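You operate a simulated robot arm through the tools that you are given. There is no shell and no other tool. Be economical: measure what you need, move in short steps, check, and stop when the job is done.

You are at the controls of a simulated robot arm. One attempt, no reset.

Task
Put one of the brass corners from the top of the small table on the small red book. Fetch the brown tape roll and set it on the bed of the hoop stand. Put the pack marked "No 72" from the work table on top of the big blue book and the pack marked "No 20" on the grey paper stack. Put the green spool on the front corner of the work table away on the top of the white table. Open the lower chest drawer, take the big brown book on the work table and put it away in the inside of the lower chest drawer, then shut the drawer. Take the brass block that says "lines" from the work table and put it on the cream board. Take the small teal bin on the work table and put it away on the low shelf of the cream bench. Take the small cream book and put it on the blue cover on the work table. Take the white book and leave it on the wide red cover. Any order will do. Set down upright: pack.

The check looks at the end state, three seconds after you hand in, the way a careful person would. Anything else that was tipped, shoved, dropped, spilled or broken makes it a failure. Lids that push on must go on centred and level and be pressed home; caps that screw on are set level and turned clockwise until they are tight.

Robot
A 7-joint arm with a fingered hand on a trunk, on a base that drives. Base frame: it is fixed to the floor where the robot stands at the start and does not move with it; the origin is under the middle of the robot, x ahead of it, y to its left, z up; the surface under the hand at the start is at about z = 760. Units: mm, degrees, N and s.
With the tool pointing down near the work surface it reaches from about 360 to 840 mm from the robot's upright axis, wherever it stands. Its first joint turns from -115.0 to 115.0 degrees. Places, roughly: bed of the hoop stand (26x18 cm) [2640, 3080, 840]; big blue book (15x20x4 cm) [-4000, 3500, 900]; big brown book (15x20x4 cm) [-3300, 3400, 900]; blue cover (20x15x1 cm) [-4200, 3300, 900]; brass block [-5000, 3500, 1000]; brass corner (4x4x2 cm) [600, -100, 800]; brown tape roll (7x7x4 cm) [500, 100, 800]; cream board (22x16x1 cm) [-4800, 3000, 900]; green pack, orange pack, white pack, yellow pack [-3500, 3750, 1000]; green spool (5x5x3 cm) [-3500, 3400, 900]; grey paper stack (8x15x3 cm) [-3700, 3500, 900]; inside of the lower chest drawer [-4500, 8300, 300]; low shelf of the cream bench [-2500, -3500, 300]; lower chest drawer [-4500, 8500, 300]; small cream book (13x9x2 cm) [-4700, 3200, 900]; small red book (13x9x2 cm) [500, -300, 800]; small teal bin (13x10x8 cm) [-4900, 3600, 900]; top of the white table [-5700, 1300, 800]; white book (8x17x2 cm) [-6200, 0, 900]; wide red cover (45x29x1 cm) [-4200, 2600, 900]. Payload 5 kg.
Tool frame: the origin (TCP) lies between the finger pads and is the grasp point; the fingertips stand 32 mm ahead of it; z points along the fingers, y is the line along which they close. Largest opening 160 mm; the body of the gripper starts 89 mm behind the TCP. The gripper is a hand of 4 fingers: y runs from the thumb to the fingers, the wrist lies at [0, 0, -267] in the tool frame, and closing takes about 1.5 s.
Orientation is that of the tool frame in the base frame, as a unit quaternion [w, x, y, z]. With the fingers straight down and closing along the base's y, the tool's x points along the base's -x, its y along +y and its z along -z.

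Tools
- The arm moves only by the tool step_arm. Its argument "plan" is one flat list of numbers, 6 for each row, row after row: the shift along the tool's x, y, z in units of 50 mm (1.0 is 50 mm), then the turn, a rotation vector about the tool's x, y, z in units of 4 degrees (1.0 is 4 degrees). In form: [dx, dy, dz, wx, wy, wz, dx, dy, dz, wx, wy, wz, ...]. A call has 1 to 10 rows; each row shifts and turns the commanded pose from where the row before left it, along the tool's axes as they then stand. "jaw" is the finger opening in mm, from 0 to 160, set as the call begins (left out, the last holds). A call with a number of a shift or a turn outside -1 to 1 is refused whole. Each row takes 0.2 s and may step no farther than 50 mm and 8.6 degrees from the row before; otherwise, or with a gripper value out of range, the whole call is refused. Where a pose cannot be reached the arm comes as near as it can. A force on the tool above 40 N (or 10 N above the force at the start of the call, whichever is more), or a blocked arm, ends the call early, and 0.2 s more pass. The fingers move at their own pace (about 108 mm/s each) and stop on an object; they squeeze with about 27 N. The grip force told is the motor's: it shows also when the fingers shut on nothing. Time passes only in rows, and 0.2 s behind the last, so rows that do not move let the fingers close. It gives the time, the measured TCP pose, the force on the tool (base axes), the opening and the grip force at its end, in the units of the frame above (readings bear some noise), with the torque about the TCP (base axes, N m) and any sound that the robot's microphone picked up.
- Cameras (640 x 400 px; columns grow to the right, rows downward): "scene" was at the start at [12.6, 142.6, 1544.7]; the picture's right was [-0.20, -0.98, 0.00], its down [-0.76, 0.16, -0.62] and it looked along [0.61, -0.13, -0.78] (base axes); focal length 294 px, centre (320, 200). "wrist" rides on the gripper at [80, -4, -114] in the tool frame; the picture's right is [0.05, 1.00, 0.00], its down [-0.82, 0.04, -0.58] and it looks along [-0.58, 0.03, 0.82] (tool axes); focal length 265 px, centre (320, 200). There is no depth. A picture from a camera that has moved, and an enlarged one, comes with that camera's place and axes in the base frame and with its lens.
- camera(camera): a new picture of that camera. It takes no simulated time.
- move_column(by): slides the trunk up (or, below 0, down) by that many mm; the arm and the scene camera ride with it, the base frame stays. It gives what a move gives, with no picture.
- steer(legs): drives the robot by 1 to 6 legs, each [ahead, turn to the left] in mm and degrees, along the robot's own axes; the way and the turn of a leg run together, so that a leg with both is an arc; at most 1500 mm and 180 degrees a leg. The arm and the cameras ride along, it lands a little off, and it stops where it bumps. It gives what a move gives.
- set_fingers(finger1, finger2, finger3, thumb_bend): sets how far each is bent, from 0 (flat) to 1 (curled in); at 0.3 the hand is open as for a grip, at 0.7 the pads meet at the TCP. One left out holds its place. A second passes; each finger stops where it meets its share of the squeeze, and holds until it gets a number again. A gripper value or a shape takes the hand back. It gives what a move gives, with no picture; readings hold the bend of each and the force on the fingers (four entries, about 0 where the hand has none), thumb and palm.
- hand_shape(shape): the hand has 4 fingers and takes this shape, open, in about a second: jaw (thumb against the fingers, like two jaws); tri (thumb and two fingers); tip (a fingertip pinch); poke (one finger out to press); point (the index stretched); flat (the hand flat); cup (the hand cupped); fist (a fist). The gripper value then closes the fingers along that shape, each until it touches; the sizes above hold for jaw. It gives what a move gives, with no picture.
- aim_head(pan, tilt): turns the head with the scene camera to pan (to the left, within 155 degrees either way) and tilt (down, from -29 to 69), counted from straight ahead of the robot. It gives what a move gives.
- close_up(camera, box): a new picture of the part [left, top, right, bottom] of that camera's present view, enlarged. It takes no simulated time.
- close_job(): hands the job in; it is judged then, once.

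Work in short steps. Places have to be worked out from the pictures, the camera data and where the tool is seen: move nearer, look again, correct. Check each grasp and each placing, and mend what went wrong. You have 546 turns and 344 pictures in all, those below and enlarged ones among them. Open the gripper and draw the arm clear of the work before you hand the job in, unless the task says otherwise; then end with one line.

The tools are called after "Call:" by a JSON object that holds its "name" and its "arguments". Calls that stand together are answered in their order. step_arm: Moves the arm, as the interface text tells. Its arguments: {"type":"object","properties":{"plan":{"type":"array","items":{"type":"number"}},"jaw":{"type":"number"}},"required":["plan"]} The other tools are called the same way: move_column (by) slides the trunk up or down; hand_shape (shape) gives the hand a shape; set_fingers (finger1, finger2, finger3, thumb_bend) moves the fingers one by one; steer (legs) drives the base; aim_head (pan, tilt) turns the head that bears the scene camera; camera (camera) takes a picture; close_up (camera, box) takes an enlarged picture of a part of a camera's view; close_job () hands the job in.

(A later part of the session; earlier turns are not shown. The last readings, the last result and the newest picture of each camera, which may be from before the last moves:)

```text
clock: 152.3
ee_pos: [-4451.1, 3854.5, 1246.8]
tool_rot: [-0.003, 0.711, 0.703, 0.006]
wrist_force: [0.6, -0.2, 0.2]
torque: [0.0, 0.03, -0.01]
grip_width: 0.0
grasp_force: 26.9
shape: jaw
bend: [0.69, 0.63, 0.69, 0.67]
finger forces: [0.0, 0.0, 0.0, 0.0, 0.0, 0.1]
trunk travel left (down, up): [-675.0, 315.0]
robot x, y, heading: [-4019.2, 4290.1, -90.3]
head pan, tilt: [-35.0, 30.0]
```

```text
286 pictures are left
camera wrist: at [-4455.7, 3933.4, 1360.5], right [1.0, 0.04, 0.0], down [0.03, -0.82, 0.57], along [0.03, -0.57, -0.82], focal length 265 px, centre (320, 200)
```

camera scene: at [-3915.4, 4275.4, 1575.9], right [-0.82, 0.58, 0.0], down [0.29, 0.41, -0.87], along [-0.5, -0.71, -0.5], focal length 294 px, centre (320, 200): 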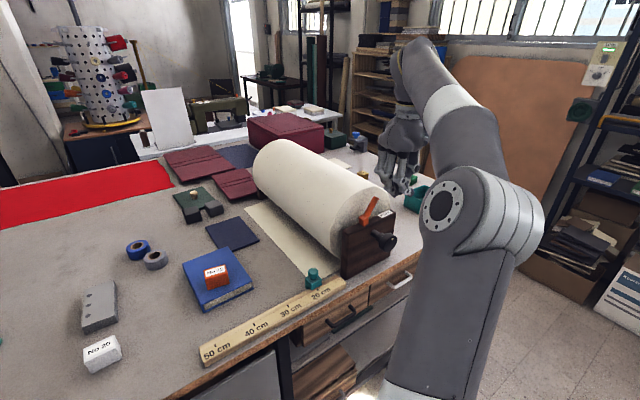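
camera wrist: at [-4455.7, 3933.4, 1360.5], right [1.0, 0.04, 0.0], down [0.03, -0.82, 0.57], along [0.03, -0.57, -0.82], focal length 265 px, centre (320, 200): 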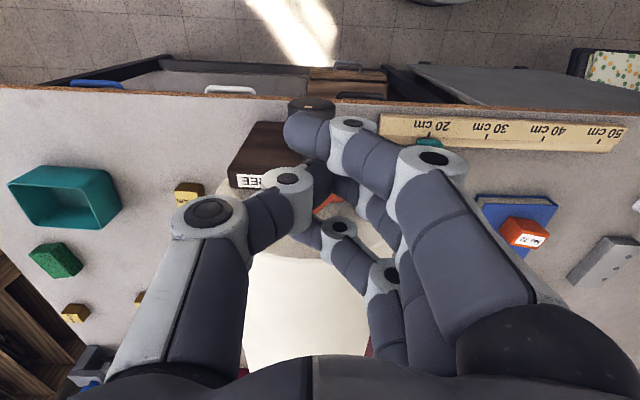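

The lever's true lean is ambiguous from these angles. I'll zoom on it.

Call:
{"name": "close_up", "arguments": {"camera": "scene", "box": [320, 170, 420, 290]}}

Call:
{"name": "close_up", "arguments": {"camera": "wrist", "box": [220, 90, 400, 240]}}

```text
3.33 times, centred on (370, 230) of scene
camera zoom: at [-3915.4, 4275.4, 1575.9], right [-0.82, 0.58, 0.0], down [0.29, 0.41, -0.87], along [-0.5, -0.71, -0.5], focal length 978 px, centre (153, 100)
```

zoom: 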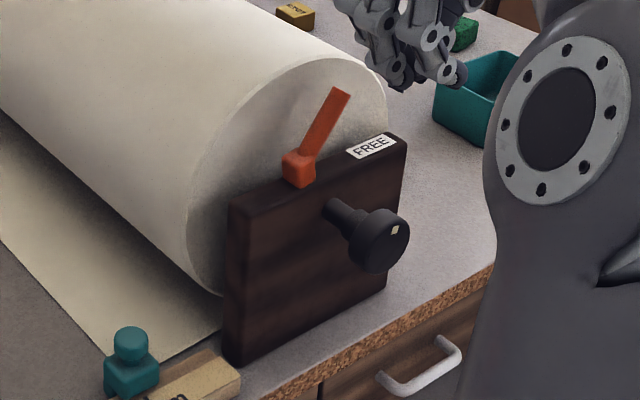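

```text
2.67 times, centred on (310, 165) of wrist
camera zoom: at [-4455.7, 3933.4, 1360.5], right [1.0, 0.04, 0.0], down [0.03, -0.82, 0.57], along [0.03, -0.57, -0.82], focal length 708 px, centre (347, 293)
```

zoom: 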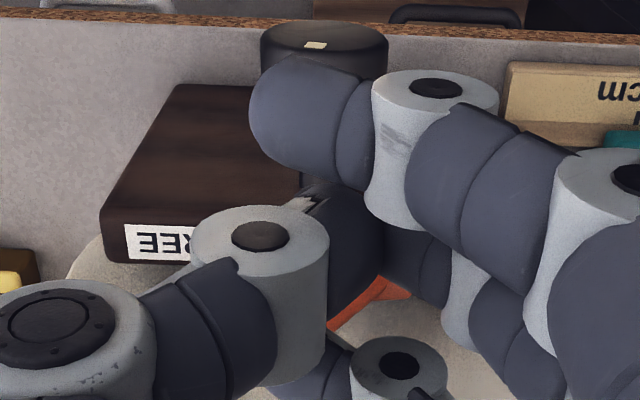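

Now it's clear: using the refined geometry, the red blob in the first bump picture was the lever's hub, and the lever leans to FREE the same way in every picture, so it wasn't changed. I'll leave it alone and go to the white pack, swinging the arm back at height.

Call:
{"name": "step_arm", "arguments": {"plan": [0, 1, 0, 0, 0, 0, 0, 1, 0, 0, 0, 0, 0, 1, 0, 0, 0, 0, 0, 1, 0, 0, 0, 0, 0, 1, 0, 0, 0, 0, 0, 1, 0, 0, 0, 0, 0, 1, 0, 0, 0, 0, 0, 1, 0, 0, 0, 0, 0, 1, 0, 0, 0, 0, 0, 1, 0, 0, 0, 0], "jaw": 100}}

Call:
{"name": "steer", "arguments": {"legs": [[95, 0]]}}

Call:
{"name": "step_arm", "arguments": {"plan": [0, 1, 0, 0, 0, 0, 0, 1, 0, 0, 0, 0, 0, 1, 0, 0, 0, 0, 0, 1, 0, 0, 0, 0, -0.5, 0, 0.8, 0, 0, 0, -0.5, 0, 0.8, 0, 0, 0, 0, 0, 0.8, 0, 0, 0, 0, 0, 0, 0, 0, 0]}}

Call:
{"name": "camera", "arguments": {"camera": "wrist"}}

```text
clock: 154.5
ee_pos: [-3948.7, 3851.2, 1245.8]
tool_rot: [-0.004, 0.71, 0.704, 0.005]
wrist_force: [0.2, -0.1, -0.3]
torque: [0.0, 0.02, -0.03]
grip_width: 100.2
grasp_force: 0.1
shape: jaw
bend: [0.7, 0.7, 0.7, 0.68]
finger forces: [0.0, 0.0, 0.0, 0.0, 0.0, 0.0]
trunk travel left (down, up): [-675.0, 315.0]
robot x, y, heading: [-4020.6, 4285.7, -90.6]
head pan, tilt: [-35.0, 30.0]
```

```text
clock: 155.7
ee_pos: [-3953.7, 3754.6, 1245.8]
tool_rot: [-0.004, 0.711, 0.704, 0.007]
wrist_force: [0.4, -0.8, -0.4]
torque: [0.03, -0.03, 0.0]
grip_width: 100.0
grasp_force: 0.0
shape: jaw
bend: [0.7, 0.7, 0.7, 0.68]
finger forces: [0.1, 0.1, 0.0, 0.0, 0.0, 0.1]
trunk travel left (down, up): [-675.0, 315.0]
robot x, y, heading: [-4017.9, 4192.1, -90.2]
head pan, tilt: [-35.0, 30.0]
```

```text
clock: 157.5
ee_pos: [-3754.9, 3703.9, 1124.9]
tool_rot: [-0.003, 0.71, 0.704, 0.006]
wrist_force: [-0.1, 0.5, 0.1]
torque: [0.0, -0.01, 0.02]
grip_width: 100.0
grasp_force: 0.1
shape: jaw
bend: [0.7, 0.7, 0.7, 0.68]
finger forces: [0.1, 0.1, 0.1, 0.0, 0.1, 0.0]
trunk travel left (down, up): [-675.0, 315.0]
robot x, y, heading: [-4021.1, 4194.6, -90.5]
head pan, tilt: [-35.0, 30.0]
```

```text
283 pictures are left
camera wrist: at [-3757.8, 3782.4, 1241.0], right [1.0, 0.04, 0.0], down [0.03, -0.82, 0.57], along [0.03, -0.57, -0.82], focal length 265 px, centre (320, 200)
```

wrist: 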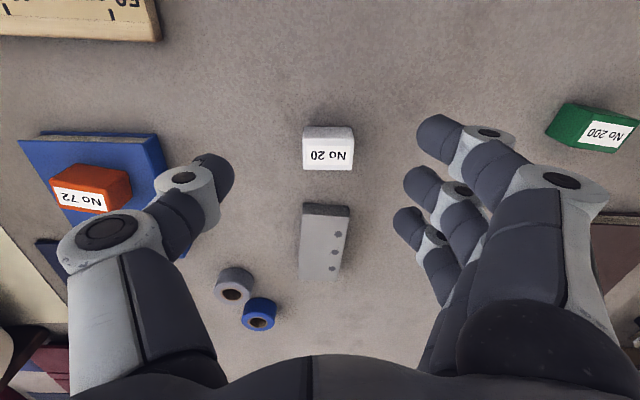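

White pack is at about (-3740,3645) and the grey stack's top centre at (-3735,3482). I'll line up and descend on the pack.

Call:
{"name": "step_arm", "arguments": {"plan": [-0.57, 0.15, 0, 0, 0, 0, -0.57, 0.15, 0, 0, 0, 0, 0, 0, 0.9, 0, 0, 0, 0, 0, 0.9, 0, 0, 0, 0, 0, 0.9, 0, 0, 0, 0, 0, 0.5, 0, 0, 0, 0, 0, 0, 0, 0, 0]}}

Call:
{"name": "camera", "arguments": {"camera": "wrist"}}

```text
clock: 159.1
ee_pos: [-3739.4, 3651.6, 968.6]
tool_rot: [-0.003, 0.71, 0.704, 0.006]
wrist_force: [0.4, 0.5, 0.2]
torque: [0.01, -0.02, 0.0]
grip_width: 99.9
grasp_force: 0.1
shape: jaw
bend: [0.7, 0.7, 0.7, 0.68]
finger forces: [0.1, 0.0, 0.0, 0.0, 0.0, 0.2]
trunk travel left (down, up): [-675.0, 315.0]
robot x, y, heading: [-4019.7, 4193.1, -90.1]
head pan, tilt: [-35.0, 30.0]
```

```text
282 pictures are left
camera wrist: at [-3742.3, 3730.4, 1084.0], right [1.0, 0.04, 0.0], down [0.03, -0.82, 0.57], along [0.03, -0.57, -0.82], focal length 265 px, centre (320, 200)
```

wrist: 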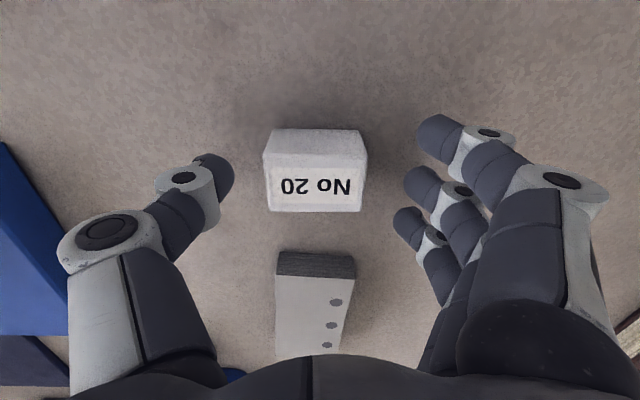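

Well centred. I'll descend to 944 and close.

Call:
{"name": "step_arm", "arguments": {"plan": [0, 0, 0.25, 0, 0, 0, 0, 0, 0.24, 0, 0, 0, 0, 0, 0, 0, 0, 0]}}

Call:
{"name": "step_arm", "arguments": {"plan": [0, 0, 0, 0, 0, 0, 0, 0, 0, 0, 0, 0, 0, 0, 0, 0, 0, 0, 0, 0, 0, 0, 0, 0, 0, 0, 0, 0, 0, 0, 0, 0, 0, 0, 0, 0], "jaw": 40}}

Call:
{"name": "camera", "arguments": {"camera": "wrist"}}

```text
clock: 159.9
ee_pos: [-3738.0, 3650.4, 942.8]
tool_rot: [-0.004, 0.71, 0.704, 0.007]
wrist_force: [-0.7, -1.1, 0.5]
torque: [-0.01, -0.01, 0.01]
grip_width: 100.1
grasp_force: 0.0
shape: jaw
bend: [0.7, 0.7, 0.7, 0.68]
finger forces: [0.1, 0.0, 0.0, 0.0, 0.1, 0.0]
trunk travel left (down, up): [-675.0, 315.0]
robot x, y, heading: [-4020.2, 4193.1, -90.1]
head pan, tilt: [-35.0, 30.0]
```

```text
clock: 161.3
ee_pos: [-3739.1, 3650.6, 942.6]
tool_rot: [-0.003, 0.711, 0.704, 0.006]
wrist_force: [-0.6, 0.2, -0.5]
torque: [0.02, 0.0, -0.03]
grip_width: 43.1
grasp_force: 27.3
shape: jaw
bend: [0.68, 0.73, 0.73, 0.7]
finger forces: [0.1, 11.5, 11.1, 0.1, 22.2, 0.0]
trunk travel left (down, up): [-675.0, 315.0]
robot x, y, heading: [-4018.9, 4194.5, -90.5]
head pan, tilt: [-35.0, 30.0]
```

```text
281 pictures are left
camera wrist: at [-3742.6, 3729.6, 1057.8], right [1.0, 0.04, 0.0], down [0.03, -0.82, 0.57], along [0.03, -0.57, -0.82], focal length 265 px, centre (320, 200)
```

wrist: 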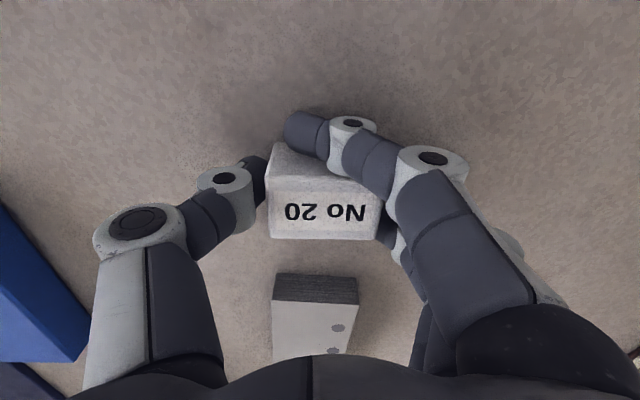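

Gripped. I'll lift and move over the stack.

Call:
{"name": "step_arm", "arguments": {"plan": [0, 0, -0.8, 0, 0, 0, 0, 0, -0.8, 0, 0, 0, -0.8, 0.02, 0, 0, 0, 0, -0.8, 0.02, 0, 0, 0, 0, -0.8, 0.02, 0, 0, 0, 0, -0.8, 0.02, 0, 0, 0, 0, 0, 0, 0, 0, 0, 0]}}

Call:
{"name": "aim_head", "arguments": {"pan": 5, "tilt": 45}}

Call:
{"name": "camera", "arguments": {"camera": "wrist"}}

Call:
{"name": "camera", "arguments": {"camera": "scene"}}

```text
clock: 162.9
ee_pos: [-3731.8, 3489.5, 1018.5]
tool_rot: [-0.005, 0.711, 0.703, 0.006]
wrist_force: [-0.2, -1.2, -0.3]
torque: [-0.02, 0.0, 0.0]
grip_width: 43.1
grasp_force: 27.0
shape: jaw
bend: [0.68, 0.73, 0.73, 0.7]
finger forces: [0.0, 11.5, 11.3, 0.0, 22.1, 0.0]
trunk travel left (down, up): [-675.0, 315.0]
robot x, y, heading: [-4018.0, 4196.7, -90.5]
head pan, tilt: [-35.0, 30.0]
```

```text
clock: 163.9
ee_pos: [-3731.1, 3489.1, 1019.2]
tool_rot: [-0.003, 0.71, 0.704, 0.006]
wrist_force: [0.7, 0.2, -0.4]
torque: [0.0, 0.02, 0.0]
grip_width: 43.1
grasp_force: 26.9
shape: jaw
bend: [0.68, 0.73, 0.73, 0.7]
finger forces: [0.0, 11.5, 11.2, 0.0, 22.1, 0.0]
trunk travel left (down, up): [-675.0, 315.0]
robot x, y, heading: [-4020.3, 4193.4, -90.5]
head pan, tilt: [5.0, 45.0]
```

```text
280 pictures are left
camera wrist: at [-3736.0, 3568.1, 1133.7], right [1.0, 0.04, 0.0], down [0.03, -0.82, 0.57], along [0.03, -0.57, -0.82], focal length 265 px, centre (320, 200)
```

wrist: 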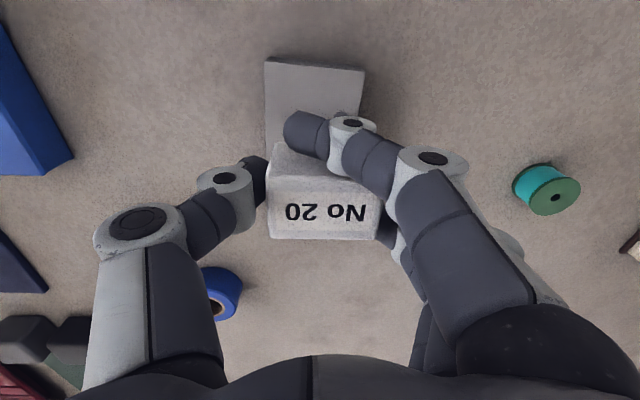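

```text
279 pictures are left
camera scene: at [-3856.9, 4171.8, 1553.3], right [-1.0, -0.08, 0.0], down [-0.06, 0.7, -0.71], along [0.06, -0.7, -0.71], focal length 294 px, centre (320, 200)
```

scene: 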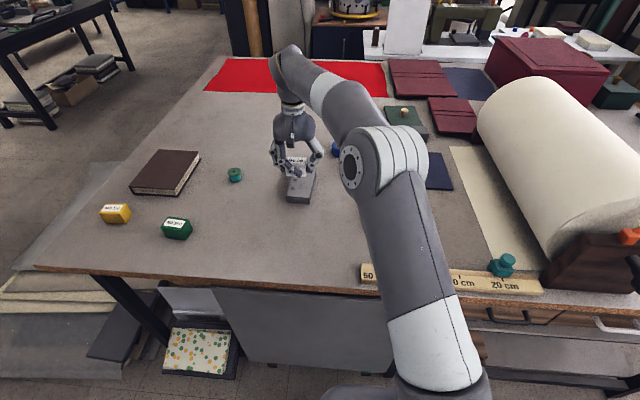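

The stack's near edge is y≈3541, x −3770..−3703, so the pack is nearly central. I'll nudge 10 mm inward and lower.

Call:
{"name": "step_arm", "arguments": {"plan": [-0.22, -0.08, 0.35, 0, 0, 0, 0, 0, 0.35, 0, 0, 0, 0, 0, 0.05, 0, 0, 0, 0, 0, 0.05, 0, 0, 0]}}

Call:
{"name": "step_arm", "arguments": {"plan": [0, 0, 0.04, 0, 0, 0, 0, 0, 0.04, 0, 0, 0, 0, 0, 0.04, 0, 0, 0]}}

Call:
{"name": "close_up", "arguments": {"camera": "scene", "box": [250, 110, 350, 230]}}

```text
clock: 164.9
ee_pos: [-3737.9, 3479.0, 977.9]
tool_rot: [-0.004, 0.71, 0.704, 0.007]
wrist_force: [0.5, 0.1, 0.2]
torque: [-0.01, -0.01, 0.02]
grip_width: 42.8
grasp_force: 27.0
shape: jaw
bend: [0.68, 0.73, 0.73, 0.7]
finger forces: [0.1, 11.5, 11.3, 0.1, 22.1, 0.0]
trunk travel left (down, up): [-675.0, 315.0]
robot x, y, heading: [-4017.8, 4192.8, -90.5]
head pan, tilt: [5.0, 45.0]
```

```text
clock: 165.7
ee_pos: [-3736.4, 3478.7, 973.1]
tool_rot: [-0.004, 0.71, 0.704, 0.007]
wrist_force: [0.0, 0.1, 0.0]
torque: [-0.02, 0.02, 0.02]
grip_width: 43.2
grasp_force: 27.1
shape: jaw
bend: [0.68, 0.73, 0.73, 0.7]
finger forces: [0.1, 11.5, 11.1, 0.0, 22.1, 0.0]
trunk travel left (down, up): [-675.0, 315.0]
robot x, y, heading: [-4017.3, 4188.9, -90.5]
head pan, tilt: [5.0, 45.0]
```

```text
3.33 times, centred on (300, 170) of scene
camera zoom: at [-3856.8, 4171.8, 1553.3], right [-1.0, -0.08, 0.0], down [-0.06, 0.7, -0.71], along [0.06, -0.7, -0.71], focal length 978 px, centre (387, 300)
```

zoom: 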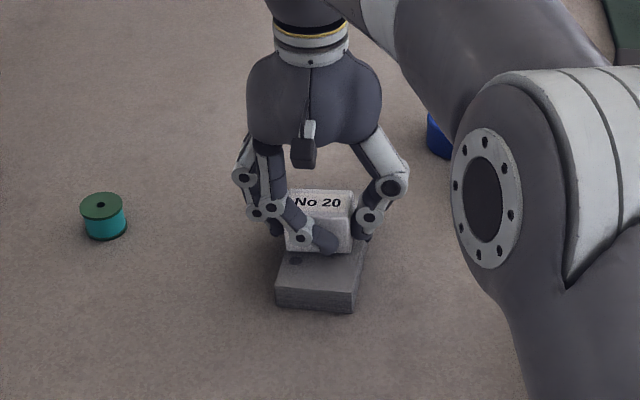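

Call:
{"name": "step_arm", "arguments": {"plan": [0, 0, 0.04, 0, 0, 0, 0, 0, 0.04, 0, 0, 0, 0, 0, 0.02, 0, 0, 0]}}

```text
clock: 166.5
ee_pos: [-3738.7, 3479.1, 970.8]
tool_rot: [-0.003, 0.711, 0.704, 0.005]
wrist_force: [-0.4, 2.0, 10.0]
torque: [-0.1, -0.35, 0.04]
grip_width: 43.3
grasp_force: 26.9
shape: jaw
bend: [0.68, 0.73, 0.73, 0.7]
finger forces: [0.0, 12.1, 11.3, 0.0, 23.8, 0.1]
trunk travel left (down, up): [-675.0, 315.0]
robot x, y, heading: [-4019.3, 4193.2, -90.6]
head pan, tilt: [5.0, 45.0]
```

Contact at 10 N. I'll release and lift.

Call:
{"name": "step_arm", "arguments": {"plan": [0, 0, 0, 0, 0, 0, 0, 0, 0, 0, 0, 0, 0, 0, 0, 0, 0, 0, 0, 0, 0, 0, 0, 0], "jaw": 100}}

Call:
{"name": "step_arm", "arguments": {"plan": [0, 0, -0.5, 0, 0, 0, 0, 0, -1, 0, 0, 0, 0, 0, -1, 0, 0, 0, 0.9, 0, -0.3, 0, 0, 0, 0.9, 0, -0.3, 0, 0, 0, 0.9, 0, -0.3, 0, 0, 0, 0, 0, 0, 0, 0, 0]}}

Call:
{"name": "camera", "arguments": {"camera": "wrist"}}

Call:
{"name": "close_up", "arguments": {"camera": "scene", "box": [80, 100, 400, 300]}}

```text
clock: 167.5
ee_pos: [-3738.8, 3480.4, 966.9]
tool_rot: [-0.004, 0.711, 0.704, 0.006]
wrist_force: [0.4, 0.5, 0.0]
torque: [-0.03, -0.04, 0.0]
grip_width: 99.6
grasp_force: 0.1
shape: jaw
bend: [0.7, 0.71, 0.71, 0.68]
finger forces: [0.0, 0.0, 0.0, 0.0, 0.0, 0.0]
trunk travel left (down, up): [-675.0, 315.0]
robot x, y, heading: [-4018.9, 4193.9, -90.3]
head pan, tilt: [5.0, 45.0]
```

```text
clock: 169.1
ee_pos: [-3738.3, 3610.6, 1139.8]
tool_rot: [-0.003, 0.71, 0.704, 0.007]
wrist_force: [-0.5, 0.8, 0.4]
torque: [-0.01, 0.0, 0.0]
grip_width: 100.1
grasp_force: 0.1
shape: jaw
bend: [0.7, 0.71, 0.71, 0.68]
finger forces: [0.0, 0.0, 0.0, 0.0, 0.0, 0.1]
trunk travel left (down, up): [-675.0, 315.0]
robot x, y, heading: [-4017.0, 4193.9, -90.6]
head pan, tilt: [5.0, 45.0]
```

```text
277 pictures are left
camera wrist: at [-3741.5, 3689.4, 1255.1], right [1.0, 0.04, 0.0], down [0.03, -0.82, 0.57], along [0.03, -0.57, -0.82], focal length 265 px, centre (320, 200)
```

wrist: 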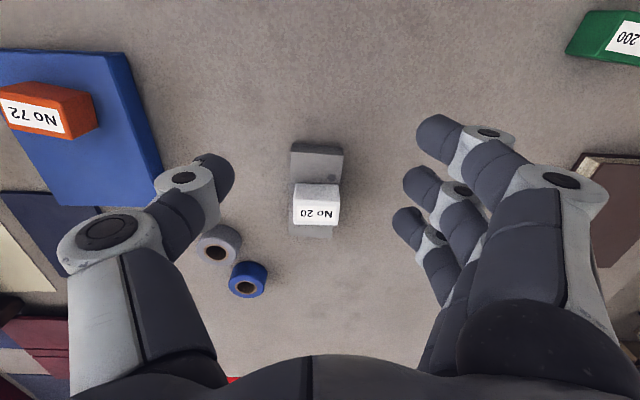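

```text
2.00 times, centred on (240, 200) of scene
camera zoom: at [-3856.8, 4171.6, 1553.3], right [-1.0, -0.08, 0.0], down [-0.06, 0.7, -0.71], along [0.06, -0.7, -0.71], focal length 587 px, centre (480, 200)
```

zoom: 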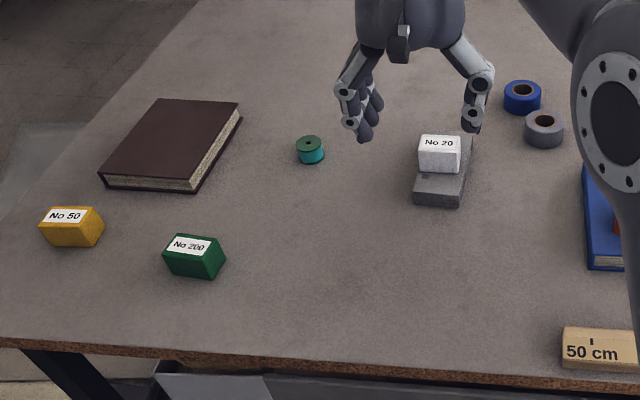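

Both packs are placed. Next the small items at the far end: I'll tuck the arm in high, drive along the aisle to x≈-4750 and look.

Call:
{"name": "step_arm", "arguments": {"plan": [0.8, -0.5, -0.3, 0, 0, 0, 0.8, -0.5, -0.3, 0, 0, 0, 0.5, -0.7, -0.5, 0, 0, 0, 0, -0.8, -0.6, 0, 0, 0, 0, -0.8, -0.6, 0, 0, 0, 0, -0.8, -0.6, 0, 0, 0, 0, -0.8, -0.5, 0, 0, 0], "jaw": 60}}

Call:
{"name": "steer", "arguments": {"legs": [[-70, 0], [0, -90]]}}

Call:
{"name": "aim_head", "arguments": {"pan": 25, "tilt": 30}}

Call:
{"name": "camera", "arguments": {"camera": "scene"}}

```text
clock: 170.7
ee_pos: [-3983.5, 3717.6, 1311.8]
tool_rot: [-0.004, 0.71, 0.704, 0.006]
wrist_force: [0.6, 0.0, 0.0]
torque: [0.01, -0.03, -0.06]
grip_width: 60.5
grasp_force: 0.1
shape: jaw
bend: [0.73, 0.73, 0.73, 0.7]
finger forces: [0.0, 0.0, 0.0, 0.0, 0.0, 0.0]
trunk travel left (down, up): [-675.0, 315.0]
robot x, y, heading: [-4019.0, 4191.2, -90.4]
head pan, tilt: [5.0, 45.0]
```

```text
clock: 175.5
ee_pos: [-4491.8, 4202.6, 1310.2]
tool_rot: [0.001, 1.0, 0.021, 0.007]
wrist_force: [0.3, 0.4, 0.0]
torque: [0.01, -0.01, 0.0]
grip_width: 60.5
grasp_force: 0.1
shape: jaw
bend: [0.73, 0.73, 0.73, 0.7]
finger forces: [0.1, 0.0, 0.0, 0.0, 0.0, 0.0]
trunk travel left (down, up): [-675.0, 315.0]
robot x, y, heading: [-4018.7, 4261.8, -177.7]
head pan, tilt: [5.0, 45.0]
```

```text
clock: 176.3
ee_pos: [-4491.1, 4202.6, 1311.8]
tool_rot: [0.002, 1.0, 0.021, 0.007]
wrist_force: [0.0, 0.3, 0.4]
torque: [-0.02, 0.02, 0.0]
grip_width: 60.5
grasp_force: 0.0
shape: jaw
bend: [0.73, 0.73, 0.73, 0.7]
finger forces: [0.1, 0.1, 0.0, 0.0, 0.0, 0.0]
trunk travel left (down, up): [-675.0, 315.0]
robot x, y, heading: [-4020.5, 4264.1, -177.3]
head pan, tilt: [25.0, 30.0]
```

```text
275 pictures are left
camera scene: at [-4033.6, 4069.5, 1575.9], right [-0.46, 0.89, 0.0], down [0.44, 0.23, -0.87], along [-0.77, -0.4, -0.5], focal length 294 px, centre (320, 200)
```

scene: 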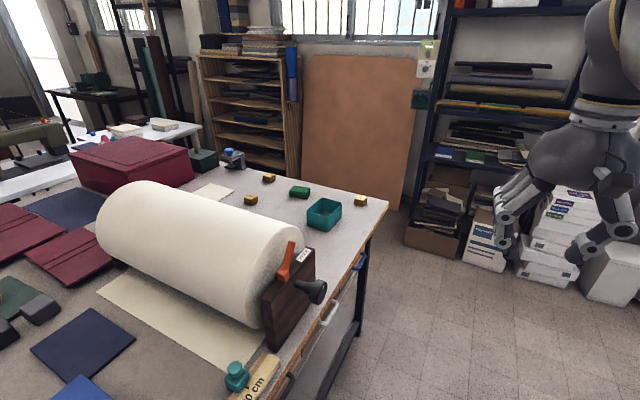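

The west end (x<-5270) has free floor. I'll turn to face +x (arm high over the table), then back along the aisle to x≈-5660.

Call:
{"name": "steer", "arguments": {"legs": [[0, 177.5]]}}

Call:
{"name": "steer", "arguments": {"legs": [[-1500, 0], [-140, 0]]}}

Call:
{"name": "aim_head", "arguments": {"pan": -90, "tilt": 35}}

Call:
{"name": "camera", "arguments": {"camera": "scene"}}

```text
clock: 183.9
ee_pos: [-3542.5, 4289.5, 1311.8]
tool_rot: [-0.007, 0.014, 1.0, 0.002]
wrist_force: [0.4, 0.0, 1.3]
torque: [0.05, -0.01, -0.02]
grip_width: 60.6
grasp_force: 0.0
shape: jaw
bend: [0.73, 0.73, 0.73, 0.7]
finger forces: [0.1, 0.0, 0.0, 0.0, 0.1, 0.0]
trunk travel left (down, up): [-675.0, 315.0]
robot x, y, heading: [-4020.4, 4261.2, -1.5]
head pan, tilt: [25.0, 30.0]
```

```text
clock: 192.1
ee_pos: [-5152.6, 4335.7, 1312.2]
tool_rot: [-0.006, 0.009, 1.0, 0.002]
wrist_force: [-0.9, 0.4, 0.6]
torque: [-0.02, -0.06, 0.0]
grip_width: 60.2
grasp_force: 0.0
shape: jaw
bend: [0.73, 0.73, 0.73, 0.7]
finger forces: [0.0, 0.0, 0.1, 0.1, 0.1, 0.1]
trunk travel left (down, up): [-675.0, 315.0]
robot x, y, heading: [-5629.0, 4300.9, -1.0]
head pan, tilt: [25.0, 30.0]
```

```text
clock: 194.0
ee_pos: [-5152.5, 4334.3, 1311.8]
tool_rot: [-0.006, 0.009, 1.0, 0.001]
wrist_force: [0.3, 0.6, 0.8]
torque: [-0.01, 0.05, -0.03]
grip_width: 60.5
grasp_force: 0.0
shape: jaw
bend: [0.73, 0.73, 0.73, 0.7]
finger forces: [0.0, 0.0, 0.0, 0.0, 0.1, 0.1]
trunk travel left (down, up): [-675.0, 315.0]
robot x, y, heading: [-5627.8, 4304.8, -1.0]
head pan, tilt: [-90.0, 35.0]
```

```text
274 pictures are left
camera scene: at [-5687.7, 4373.8, 1568.2], right [-1.0, 0.02, 0.0], down [0.01, 0.57, -0.82], along [-0.01, -0.82, -0.57], focal length 294 px, centre (320, 200)
```

scene: 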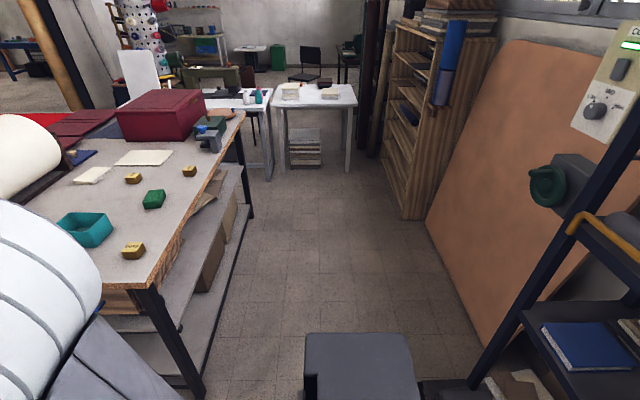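

I'll zoom on the grey object at the bottom and the table end.

Call:
{"name": "close_up", "arguments": {"camera": "scene", "box": [180, 240, 520, 400]}}

Call:
{"name": "close_up", "arguments": {"camera": "scene", "box": [0, 80, 280, 270]}}

```text
1.88 times, centred on (350, 320) of scene
camera zoom: at [-5687.7, 4373.8, 1568.2], right [-1.0, 0.02, 0.0], down [0.01, 0.57, -0.82], along [-0.01, -0.82, -0.57], focal length 552 px, centre (264, -26)
```

zoom: 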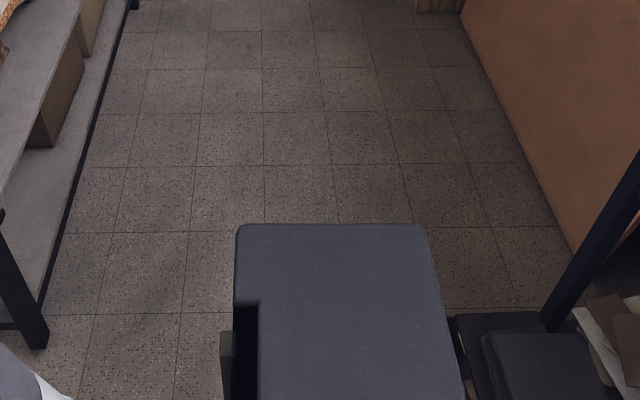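

```text
2.11 times, centred on (140, 175) of scene
camera zoom: at [-5687.7, 4373.8, 1568.2], right [-1.0, 0.02, 0.0], down [0.01, 0.57, -0.82], along [-0.01, -0.82, -0.57], focal length 618 px, centre (699, 253)
```

zoom: 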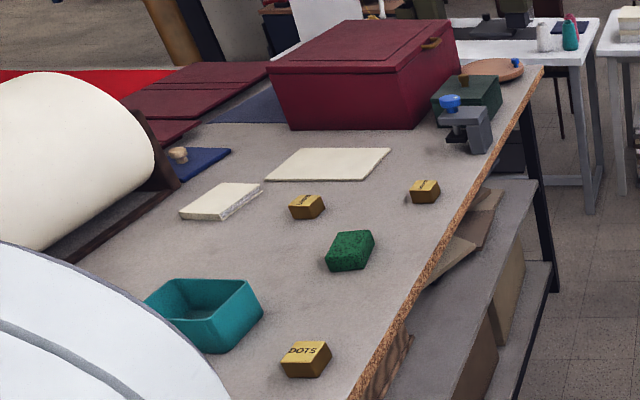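

Good view: cream book near (-4696,3227), cream board (-4827,3040), brass blocks at (-4889,3260), (-5110,3191), and "DOTS" (-5112,3702). I'll turn and drive down the west end to y≈3250, then face the table.

Call:
{"name": "steer", "arguments": {"legs": [[0, -89], [1050, 0]]}}

Call:
{"name": "aim_head", "arguments": {"pan": 60, "tilt": 40}}

Call:
{"name": "camera", "arguments": {"camera": "scene"}}

```text
clock: 203.1
ee_pos: [-5646.3, 2819.5, 1312.5]
tool_rot: [-0.004, 0.722, 0.692, 0.007]
wrist_force: [0.0, 0.6, 0.5]
torque: [0.0, -0.03, -0.01]
grip_width: 60.5
grasp_force: 0.0
shape: jaw
bend: [0.73, 0.73, 0.73, 0.7]
finger forces: [0.0, 0.0, 0.0, 0.0, 0.0, 0.0]
trunk travel left (down, up): [-675.0, 315.0]
robot x, y, heading: [-5667.2, 3296.5, -92.4]
head pan, tilt: [-90.0, 35.0]
```

```text
clock: 205.5
ee_pos: [-5646.6, 2820.4, 1312.4]
tool_rot: [-0.004, 0.722, 0.692, 0.006]
wrist_force: [-0.5, 0.4, 0.5]
torque: [0.0, -0.02, 0.01]
grip_width: 60.3
grasp_force: 0.1
shape: jaw
bend: [0.73, 0.73, 0.73, 0.7]
finger forces: [0.0, 0.1, 0.0, 0.0, 0.1, 0.0]
trunk travel left (down, up): [-675.0, 315.0]
robot x, y, heading: [-5668.5, 3294.1, -92.5]
head pan, tilt: [60.0, 40.0]
```

```text
271 pictures are left
camera scene: at [-5439.3, 3305.4, 1560.6], right [-0.53, -0.85, 0.0], down [-0.54, 0.34, -0.77], along [0.65, -0.41, -0.64], focal length 294 px, centre (320, 200)
```

scene: 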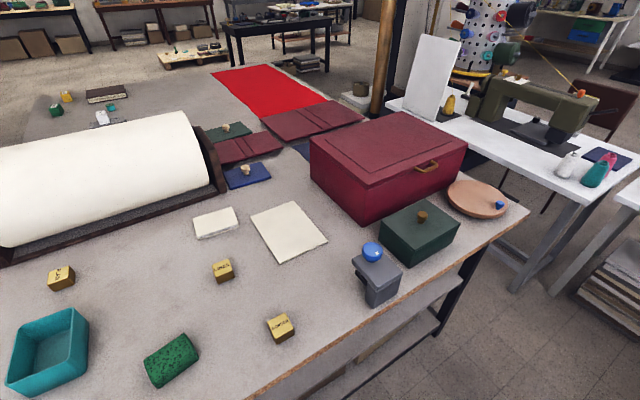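

I'll zoom to read the brass blocks.

Call:
{"name": "close_up", "arguments": {"camera": "scene", "box": [190, 240, 310, 350]}}

Call:
{"name": "close_up", "arguments": {"camera": "scene", "box": [160, 100, 400, 280]}}

```text
3.64 times, centred on (250, 295) of scene
camera zoom: at [-5439.3, 3305.4, 1560.6], right [-0.53, -0.85, 0.0], down [-0.54, 0.34, -0.77], along [0.65, -0.41, -0.64], focal length 1067 px, centre (574, -146)
```

zoom: 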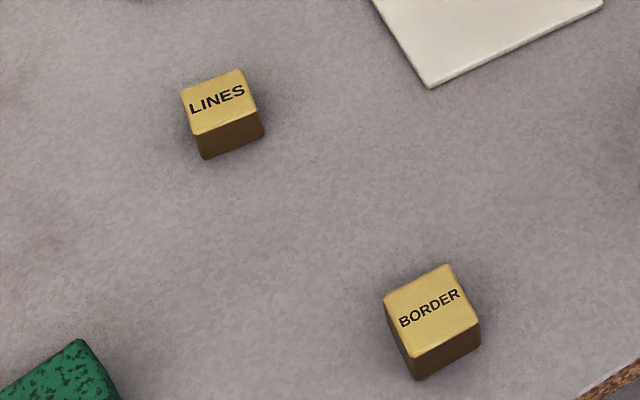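

```text
2.22 times, centred on (280, 190) of scene
camera zoom: at [-5439.3, 3305.4, 1560.6], right [-0.53, -0.85, 0.0], down [-0.54, 0.34, -0.77], along [0.65, -0.41, -0.64], focal length 652 px, centre (409, 222)
```

zoom: 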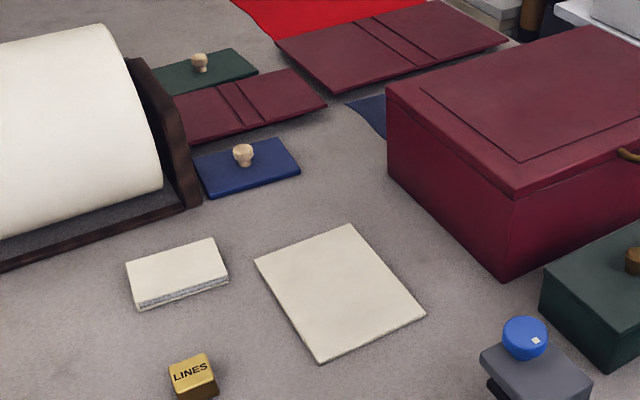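

"LINES" is the block near (-4904,3265). The board's centre is about (-4859,3052). I'll turn to face +x and advance 110 mm.

Call:
{"name": "steer", "arguments": {"legs": [[0, 92.4], [110, 0]]}}

Call:
{"name": "aim_head", "arguments": {"pan": 0, "tilt": 50}}

Call:
{"name": "camera", "arguments": {"camera": "scene"}}

Call:
{"name": "camera", "arguments": {"camera": "wrist"}}

```text
clock: 210.7
ee_pos: [-5085.3, 3353.9, 1310.7]
tool_rot: [-0.007, -0.015, 1.0, 0.001]
wrist_force: [1.3, -1.0, 0.4]
torque: [-0.03, 0.07, -0.01]
grip_width: 60.6
grasp_force: 0.2
shape: jaw
bend: [0.73, 0.73, 0.73, 0.7]
finger forces: [0.0, 0.0, 0.0, 0.0, 0.0, 0.0]
trunk travel left (down, up): [-675.0, 315.0]
robot x, y, heading: [-5559.4, 3302.1, 1.8]
head pan, tilt: [60.0, 40.0]
```

```text
clock: 211.9
ee_pos: [-5086.4, 3354.0, 1311.1]
tool_rot: [-0.007, -0.014, 1.0, 0.002]
wrist_force: [0.3, 0.3, -0.5]
torque: [0.0, 0.0, 0.03]
grip_width: 60.6
grasp_force: 0.0
shape: jaw
bend: [0.73, 0.73, 0.73, 0.7]
finger forces: [0.0, 0.0, 0.0, 0.0, 0.1, 0.0]
trunk travel left (down, up): [-675.0, 315.0]
robot x, y, heading: [-5556.7, 3299.6, 1.8]
head pan, tilt: [0.0, 50.0]
```

```text
268 pictures are left
camera scene: at [-5548.7, 3457.8, 1546.4], right [0.03, -1.0, 0.0], down [-0.77, -0.02, -0.64], along [0.64, 0.02, -0.77], focal length 294 px, centre (320, 200)
```

scene: 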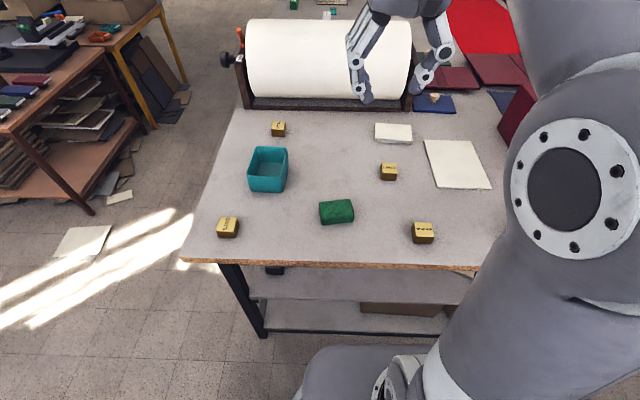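

```text
267 pictures are left
camera wrist: at [-5164.8, 3347.4, 1426.8], right [-0.08, 1.0, 0.0], down [0.82, 0.06, 0.57], along [0.56, 0.05, -0.82], focal length 265 px, centre (320, 200)
```

wrist: 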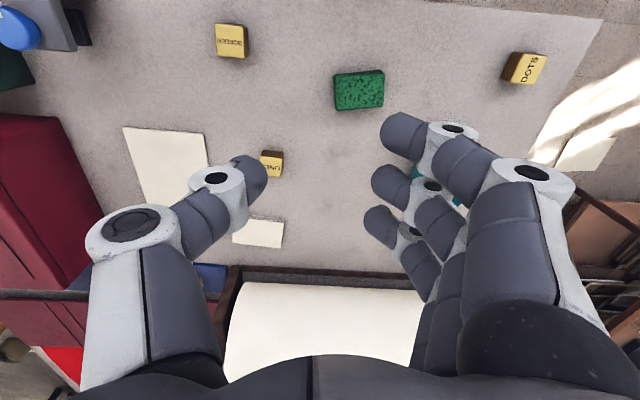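

The block is near (-4912,3273). I'll move above it to z≈1020 with the jaw at 90.

Call:
{"name": "step_arm", "arguments": {"plan": [-0.7, -0.35, 0.5, 0, 0, 0, -0.7, -0.35, 0.5, 0, 0, 0, -0.7, -0.35, 0.5, 0, 0, 0, -0.7, -0.35, 0.5, 0, 0, 0, -0.7, -0.3, 0.6, 0, 0, 0, 0, 0, 1, 0, 0, 0, 0, 0, 1, 0, 0, 0, 0, 0, 1, 0, 0, 0, 0, 0, 0, 0, 0, 0], "jaw": 90}}

Call:
{"name": "camera", "arguments": {"camera": "wrist"}}

```text
clock: 213.9
ee_pos: [-4910.7, 3274.8, 1028.1]
tool_rot: [-0.008, -0.014, 1.0, 0.001]
wrist_force: [0.2, -0.3, -0.7]
torque: [-0.01, 0.0, 0.02]
grip_width: 89.4
grasp_force: 0.1
shape: jaw
bend: [0.72, 0.72, 0.72, 0.7]
finger forces: [0.0, 0.0, 0.1, 0.0, 0.0, 0.0]
trunk travel left (down, up): [-675.0, 315.0]
robot x, y, heading: [-5560.9, 3298.2, 1.5]
head pan, tilt: [0.0, 50.0]
```

```text
266 pictures are left
camera wrist: at [-4989.9, 3268.3, 1143.8], right [-0.08, 1.0, 0.0], down [0.82, 0.06, 0.57], along [0.56, 0.05, -0.82], focal length 265 px, centre (320, 200)
```

wrist: 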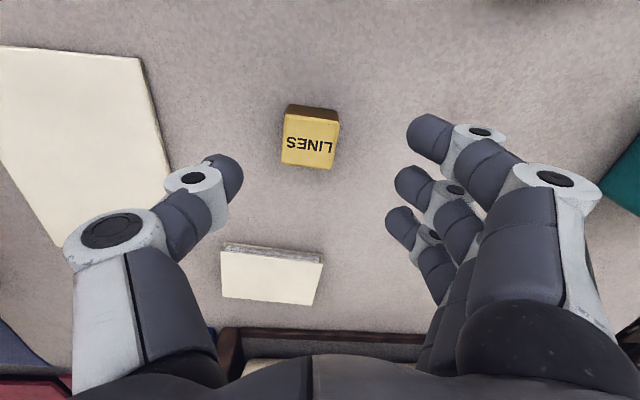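

Block top centre at (-4906,3267). I'll line up, descend and close.

Call:
{"name": "step_arm", "arguments": {"plan": [-0.08, -0.15, 0.8, 0, 0, 0, 0, 0, 0.8, 0, 0, 0, 0, 0, 0.1, 0, 0, 0, 0, 0, 0, 0, 0, 0]}}

Call:
{"name": "step_arm", "arguments": {"plan": [0, 0, 0, 0, 0, 0, 0, 0, 0, 0, 0, 0, 0, 0, 0, 0, 0, 0, 0, 0, 0, 0, 0, 0, 0, 0, 0, 0, 0, 0, 0, 0, 0, 0, 0, 0], "jaw": 15}}

Call:
{"name": "camera", "arguments": {"camera": "wrist"}}

```text
clock: 214.9
ee_pos: [-4909.4, 3268.8, 942.4]
tool_rot: [-0.007, -0.015, 1.0, 0.003]
wrist_force: [0.6, 0.2, 0.1]
torque: [0.0, -0.02, -0.03]
grip_width: 89.1
grasp_force: 0.2
shape: jaw
bend: [0.72, 0.72, 0.72, 0.7]
finger forces: [0.0, 0.1, 0.0, 0.0, 0.0, 0.1]
trunk travel left (down, up): [-675.0, 315.0]
robot x, y, heading: [-5560.8, 3301.4, 1.5]
head pan, tilt: [0.0, 50.0]
```

```text
clock: 216.3
ee_pos: [-4908.9, 3267.7, 941.1]
tool_rot: [-0.007, -0.015, 1.0, 0.003]
wrist_force: [-0.3, -1.3, 0.2]
torque: [-0.02, 0.01, -0.02]
grip_width: 28.8
grasp_force: 27.2
shape: jaw
bend: [0.69, 0.73, 0.73, 0.7]
finger forces: [0.1, 11.9, 9.8, 0.0, 23.1, 0.0]
trunk travel left (down, up): [-675.0, 315.0]
robot x, y, heading: [-5558.1, 3296.7, 1.8]
head pan, tilt: [0.0, 50.0]
```

```text
265 pictures are left
camera wrist: at [-4987.5, 3260.3, 1057.3], right [-0.08, 1.0, 0.0], down [0.82, 0.06, 0.57], along [0.56, 0.05, -0.82], focal length 265 px, centre (320, 200)
```

wrist: 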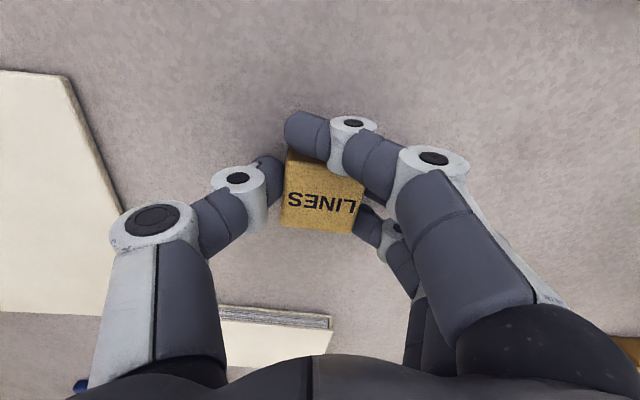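

Gripped. I'll lift and carry it over the board.

Call:
{"name": "step_arm", "arguments": {"plan": [0, 0, -0.7, 0, 0, 0, 0, 0, -0.7, 0, 0, 0, -0.2, -0.86, 0, 0, 0, 0, -0.2, -0.86, 0, 0, 0, 0, -0.2, -0.86, 0, 0, 0, 0, -0.2, -0.86, 0, 0, 0, 0, -0.1, -0.8, 0, 0, 0, 0, 0, 0, 0, 0, 0, 0]}}

Call:
{"name": "camera", "arguments": {"camera": "wrist"}}

Call:
{"name": "camera", "arguments": {"camera": "scene"}}

```text
clock: 218.2
ee_pos: [-4858.2, 3054.7, 1012.7]
tool_rot: [-0.007, -0.015, 1.0, 0.001]
wrist_force: [0.2, 0.5, -5.7]
torque: [-0.06, 0.03, 0.0]
grip_width: 28.1
grasp_force: 27.4
shape: jaw
bend: [0.69, 0.72, 0.73, 0.7]
finger forces: [0.1, 12.0, 10.7, 0.1, 22.6, 0.1]
trunk travel left (down, up): [-675.0, 315.0]
robot x, y, heading: [-5561.6, 3300.7, 1.8]
head pan, tilt: [0.0, 50.0]
```

```text
264 pictures are left
camera wrist: at [-4935.7, 3048.8, 1128.1], right [-0.08, 1.0, 0.0], down [0.82, 0.06, 0.57], along [0.56, 0.05, -0.82], focal length 265 px, centre (320, 200)
```

wrist: 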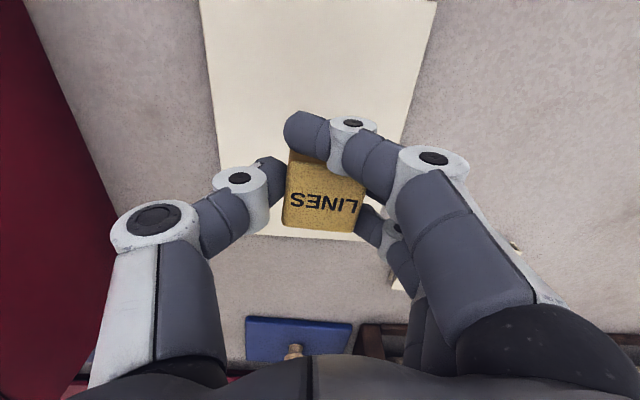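

```text
263 pictures are left
camera scene: at [-5548.2, 3457.5, 1546.4], right [0.03, -1.0, 0.0], down [-0.77, -0.02, -0.64], along [0.64, 0.02, -0.77], focal length 294 px, centre (320, 200)
```

scene: 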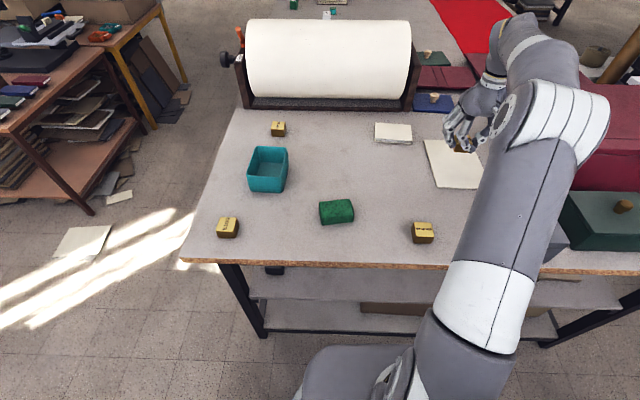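

The board spans x −4960..−4739, y 2963..3133, so the block is central. I'll lower and feel.

Call:
{"name": "step_arm", "arguments": {"plan": [0, 0, 0.6, 0, 0, 0, 0, 0, 0.5, 0, 0, 0, 0, 0, 0, 0, 0, 0]}}

Call:
{"name": "step_arm", "arguments": {"plan": [0, 0, 0.04, 0, 0, 0, 0, 0, 0.04, 0, 0, 0, 0, 0, 0.04, 0, 0, 0]}}

```text
clock: 218.9
ee_pos: [-4856.9, 3054.0, 957.2]
tool_rot: [-0.008, -0.014, 1.0, 0.003]
wrist_force: [-0.8, -0.5, -5.4]
torque: [0.01, 0.01, 0.02]
grip_width: 28.3
grasp_force: 27.2
shape: jaw
bend: [0.69, 0.72, 0.73, 0.7]
finger forces: [0.0, 12.2, 10.6, 0.0, 22.4, 0.0]
trunk travel left (down, up): [-675.0, 315.0]
robot x, y, heading: [-5561.7, 3301.1, 1.4]
head pan, tilt: [0.0, 50.0]
```

```text
clock: 219.8
ee_pos: [-4858.7, 3055.6, 951.7]
tool_rot: [-0.007, -0.015, 1.0, 0.003]
wrist_force: [-0.3, -0.1, -6.2]
torque: [-0.02, 0.06, 0.0]
grip_width: 28.3
grasp_force: 27.1
shape: jaw
bend: [0.69, 0.72, 0.73, 0.7]
finger forces: [0.0, 12.1, 10.6, 0.0, 22.5, 0.1]
trunk travel left (down, up): [-675.0, 315.0]
robot x, y, heading: [-5560.6, 3299.7, 1.6]
head pan, tilt: [0.0, 50.0]
```

Call:
{"name": "step_arm", "arguments": {"plan": [0, 0, 0.04, 0, 0, 0, 0, 0, 0.04, 0, 0, 0]}}

```text
clock: 220.3
ee_pos: [-4857.7, 3055.7, 950.3]
tool_rot: [-0.005, -0.014, 1.0, 0.001]
wrist_force: [0.2, -0.7, 4.0]
torque: [0.21, -0.1, -0.04]
grip_width: 28.4
grasp_force: 27.2
shape: jaw
bend: [0.69, 0.73, 0.73, 0.7]
finger forces: [0.0, 12.5, 10.9, 0.1, 24.5, 0.1]
trunk travel left (down, up): [-675.0, 315.0]
robot x, y, heading: [-5555.7, 3297.2, 1.7]
head pan, tilt: [0.0, 50.0]
```

Contact (force changed by about 10 N). I'll release, lift, and check.

Call:
{"name": "step_arm", "arguments": {"plan": [0, 0, 0, 0, 0, 0, 0, 0, 0, 0, 0, 0, 0, 0, 0, 0, 0, 0, 0, 0, 0, 0, 0, 0], "jaw": 85}}

Call:
{"name": "step_arm", "arguments": {"plan": [0, 0, -0.5, 0, 0, 0, 0, 0, -1, 0, 0, 0, 0, 0, -1, 0, 0, 0, 0, 0, -0.5, 0, 0, 0, 0, 0, 0, 0, 0, 0]}}

Call:
{"name": "camera", "arguments": {"camera": "wrist"}}

```text
clock: 221.3
ee_pos: [-4857.6, 3056.5, 947.9]
tool_rot: [-0.007, -0.015, 1.0, 0.001]
wrist_force: [-0.3, 0.3, -0.3]
torque: [0.0, -0.01, -0.05]
grip_width: 84.1
grasp_force: 0.1
shape: jaw
bend: [0.72, 0.72, 0.72, 0.7]
finger forces: [0.0, 0.0, 0.0, 0.0, 0.0, 0.0]
trunk travel left (down, up): [-675.0, 315.0]
robot x, y, heading: [-5558.0, 3301.7, 1.9]
head pan, tilt: [0.0, 50.0]
```

```text
clock: 222.6
ee_pos: [-4856.6, 3055.2, 1098.9]
tool_rot: [-0.007, -0.015, 1.0, 0.001]
wrist_force: [-0.4, 0.4, 0.2]
torque: [-0.02, 0.01, 0.01]
grip_width: 84.4
grasp_force: 0.0
shape: jaw
bend: [0.72, 0.72, 0.72, 0.7]
finger forces: [0.1, 0.1, 0.1, 0.0, 0.0, 0.0]
trunk travel left (down, up): [-675.0, 315.0]
robot x, y, heading: [-5559.1, 3299.0, 1.7]
head pan, tilt: [0.0, 50.0]
```

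```text
262 pictures are left
camera wrist: at [-4934.8, 3048.0, 1213.2], right [-0.08, 1.0, 0.0], down [0.82, 0.06, 0.57], along [0.56, 0.05, -0.82], focal length 265 px, centre (320, 200)
```

wrist: 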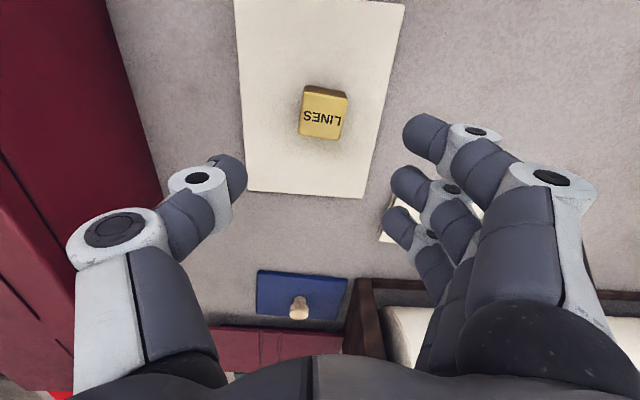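

The block stands on the board. Next is the cream book, centred near (-4717,3231); I'll grip it along its 13 cm side at x≈-4735, since that's within reach. Moving there at lower height.

Call:
{"name": "step_arm", "arguments": {"plan": [0, 0.7, 0.5, 0, 0, 0, 0, 0.7, 0.5, 0, 0, 0, 0, 0.7, 0.4, 0, 0, 0, 0, 0.7, 0.3, 0, 0, 0, 0, 0.7, 0, 0, 0, 0, -0.8, 0, 0, 0, 0, 0, -0.8, 0, 0, 0, 0, 0, -0.6, 0, 0, 0, 0, 0, 0, 0, 0, 0, 0, 0], "jaw": 155}}

Call:
{"name": "camera", "arguments": {"camera": "wrist"}}

```text
clock: 224.6
ee_pos: [-4755.1, 3234.2, 1010.2]
tool_rot: [-0.007, -0.015, 1.0, 0.002]
wrist_force: [0.5, 0.2, 0.2]
torque: [0.0, 0.0, 0.01]
grip_width: 154.9
grasp_force: 0.2
shape: jaw
bend: [0.37, 0.37, 0.37, 0.34]
finger forces: [0.0, 0.0, 0.1, 0.0, 0.1, 0.0]
trunk travel left (down, up): [-675.0, 315.0]
robot x, y, heading: [-5557.1, 3298.3, 1.8]
head pan, tilt: [0.0, 50.0]
```

```text
261 pictures are left
camera wrist: at [-4832.0, 3226.1, 1125.5], right [-0.08, 1.0, 0.0], down [0.82, 0.06, 0.57], along [0.56, 0.05, -0.82], focal length 265 px, centre (320, 200)
```

wrist: 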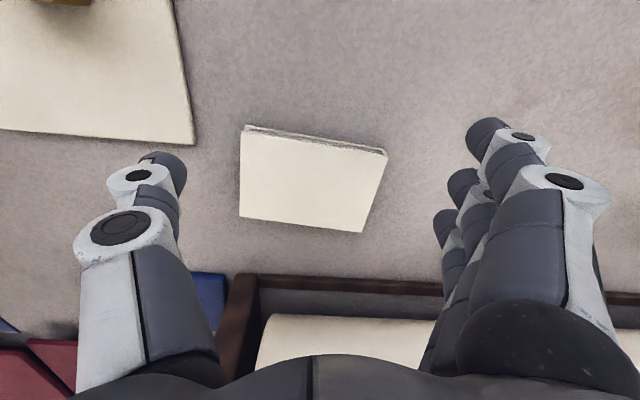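

The book is at (-4708,3227), turned about 6° relative to the hand. I'll rotate to match, move 25 mm ahead and lower.

Call:
{"name": "step_arm", "arguments": {"plan": [-0.25, -0.04, 0, 0, 0, 0.75, -0.25, -0.04, 0, 0, 0, 0.75, 0, 0, 0.6, 0, 0, 0, 0, 0, 0.6, 0, 0, 0, 0, 0, 0, 0, 0, 0]}}

Call:
{"name": "camera", "arguments": {"camera": "wrist"}}

```text
clock: 225.8
ee_pos: [-4738.6, 3257.7, 950.5]
tool_rot: [-0.008, 0.037, 0.999, 0.001]
wrist_force: [-0.5, -0.3, -0.5]
torque: [-0.01, -0.01, -0.02]
grip_width: 154.9
grasp_force: 0.0
shape: jaw
bend: [0.37, 0.37, 0.37, 0.34]
finger forces: [0.1, 0.0, 0.0, 0.0, 0.4, 0.1]
out of reach, approached as far as the arm can: row 1, 2, 3, 4
trunk travel left (down, up): [-675.0, 315.0]
robot x, y, heading: [-5557.8, 3298.6, 1.6]
head pan, tilt: [0.0, 50.0]
```

```text
260 pictures are left
camera wrist: at [-4816.5, 3259.0, 1064.7], right [0.02, 1.0, 0.0], down [0.83, -0.02, 0.56], along [0.56, -0.01, -0.83], focal length 265 px, centre (320, 200)
```

wrist: 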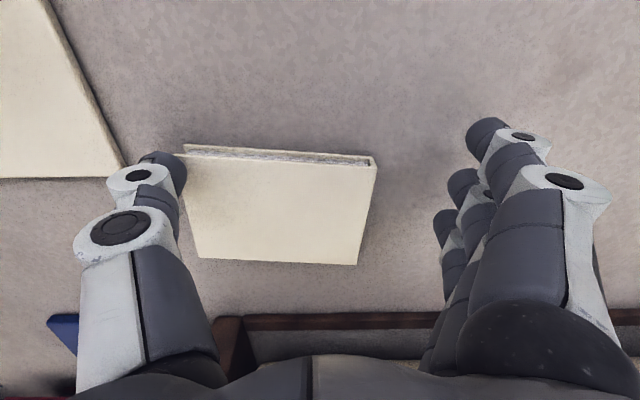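

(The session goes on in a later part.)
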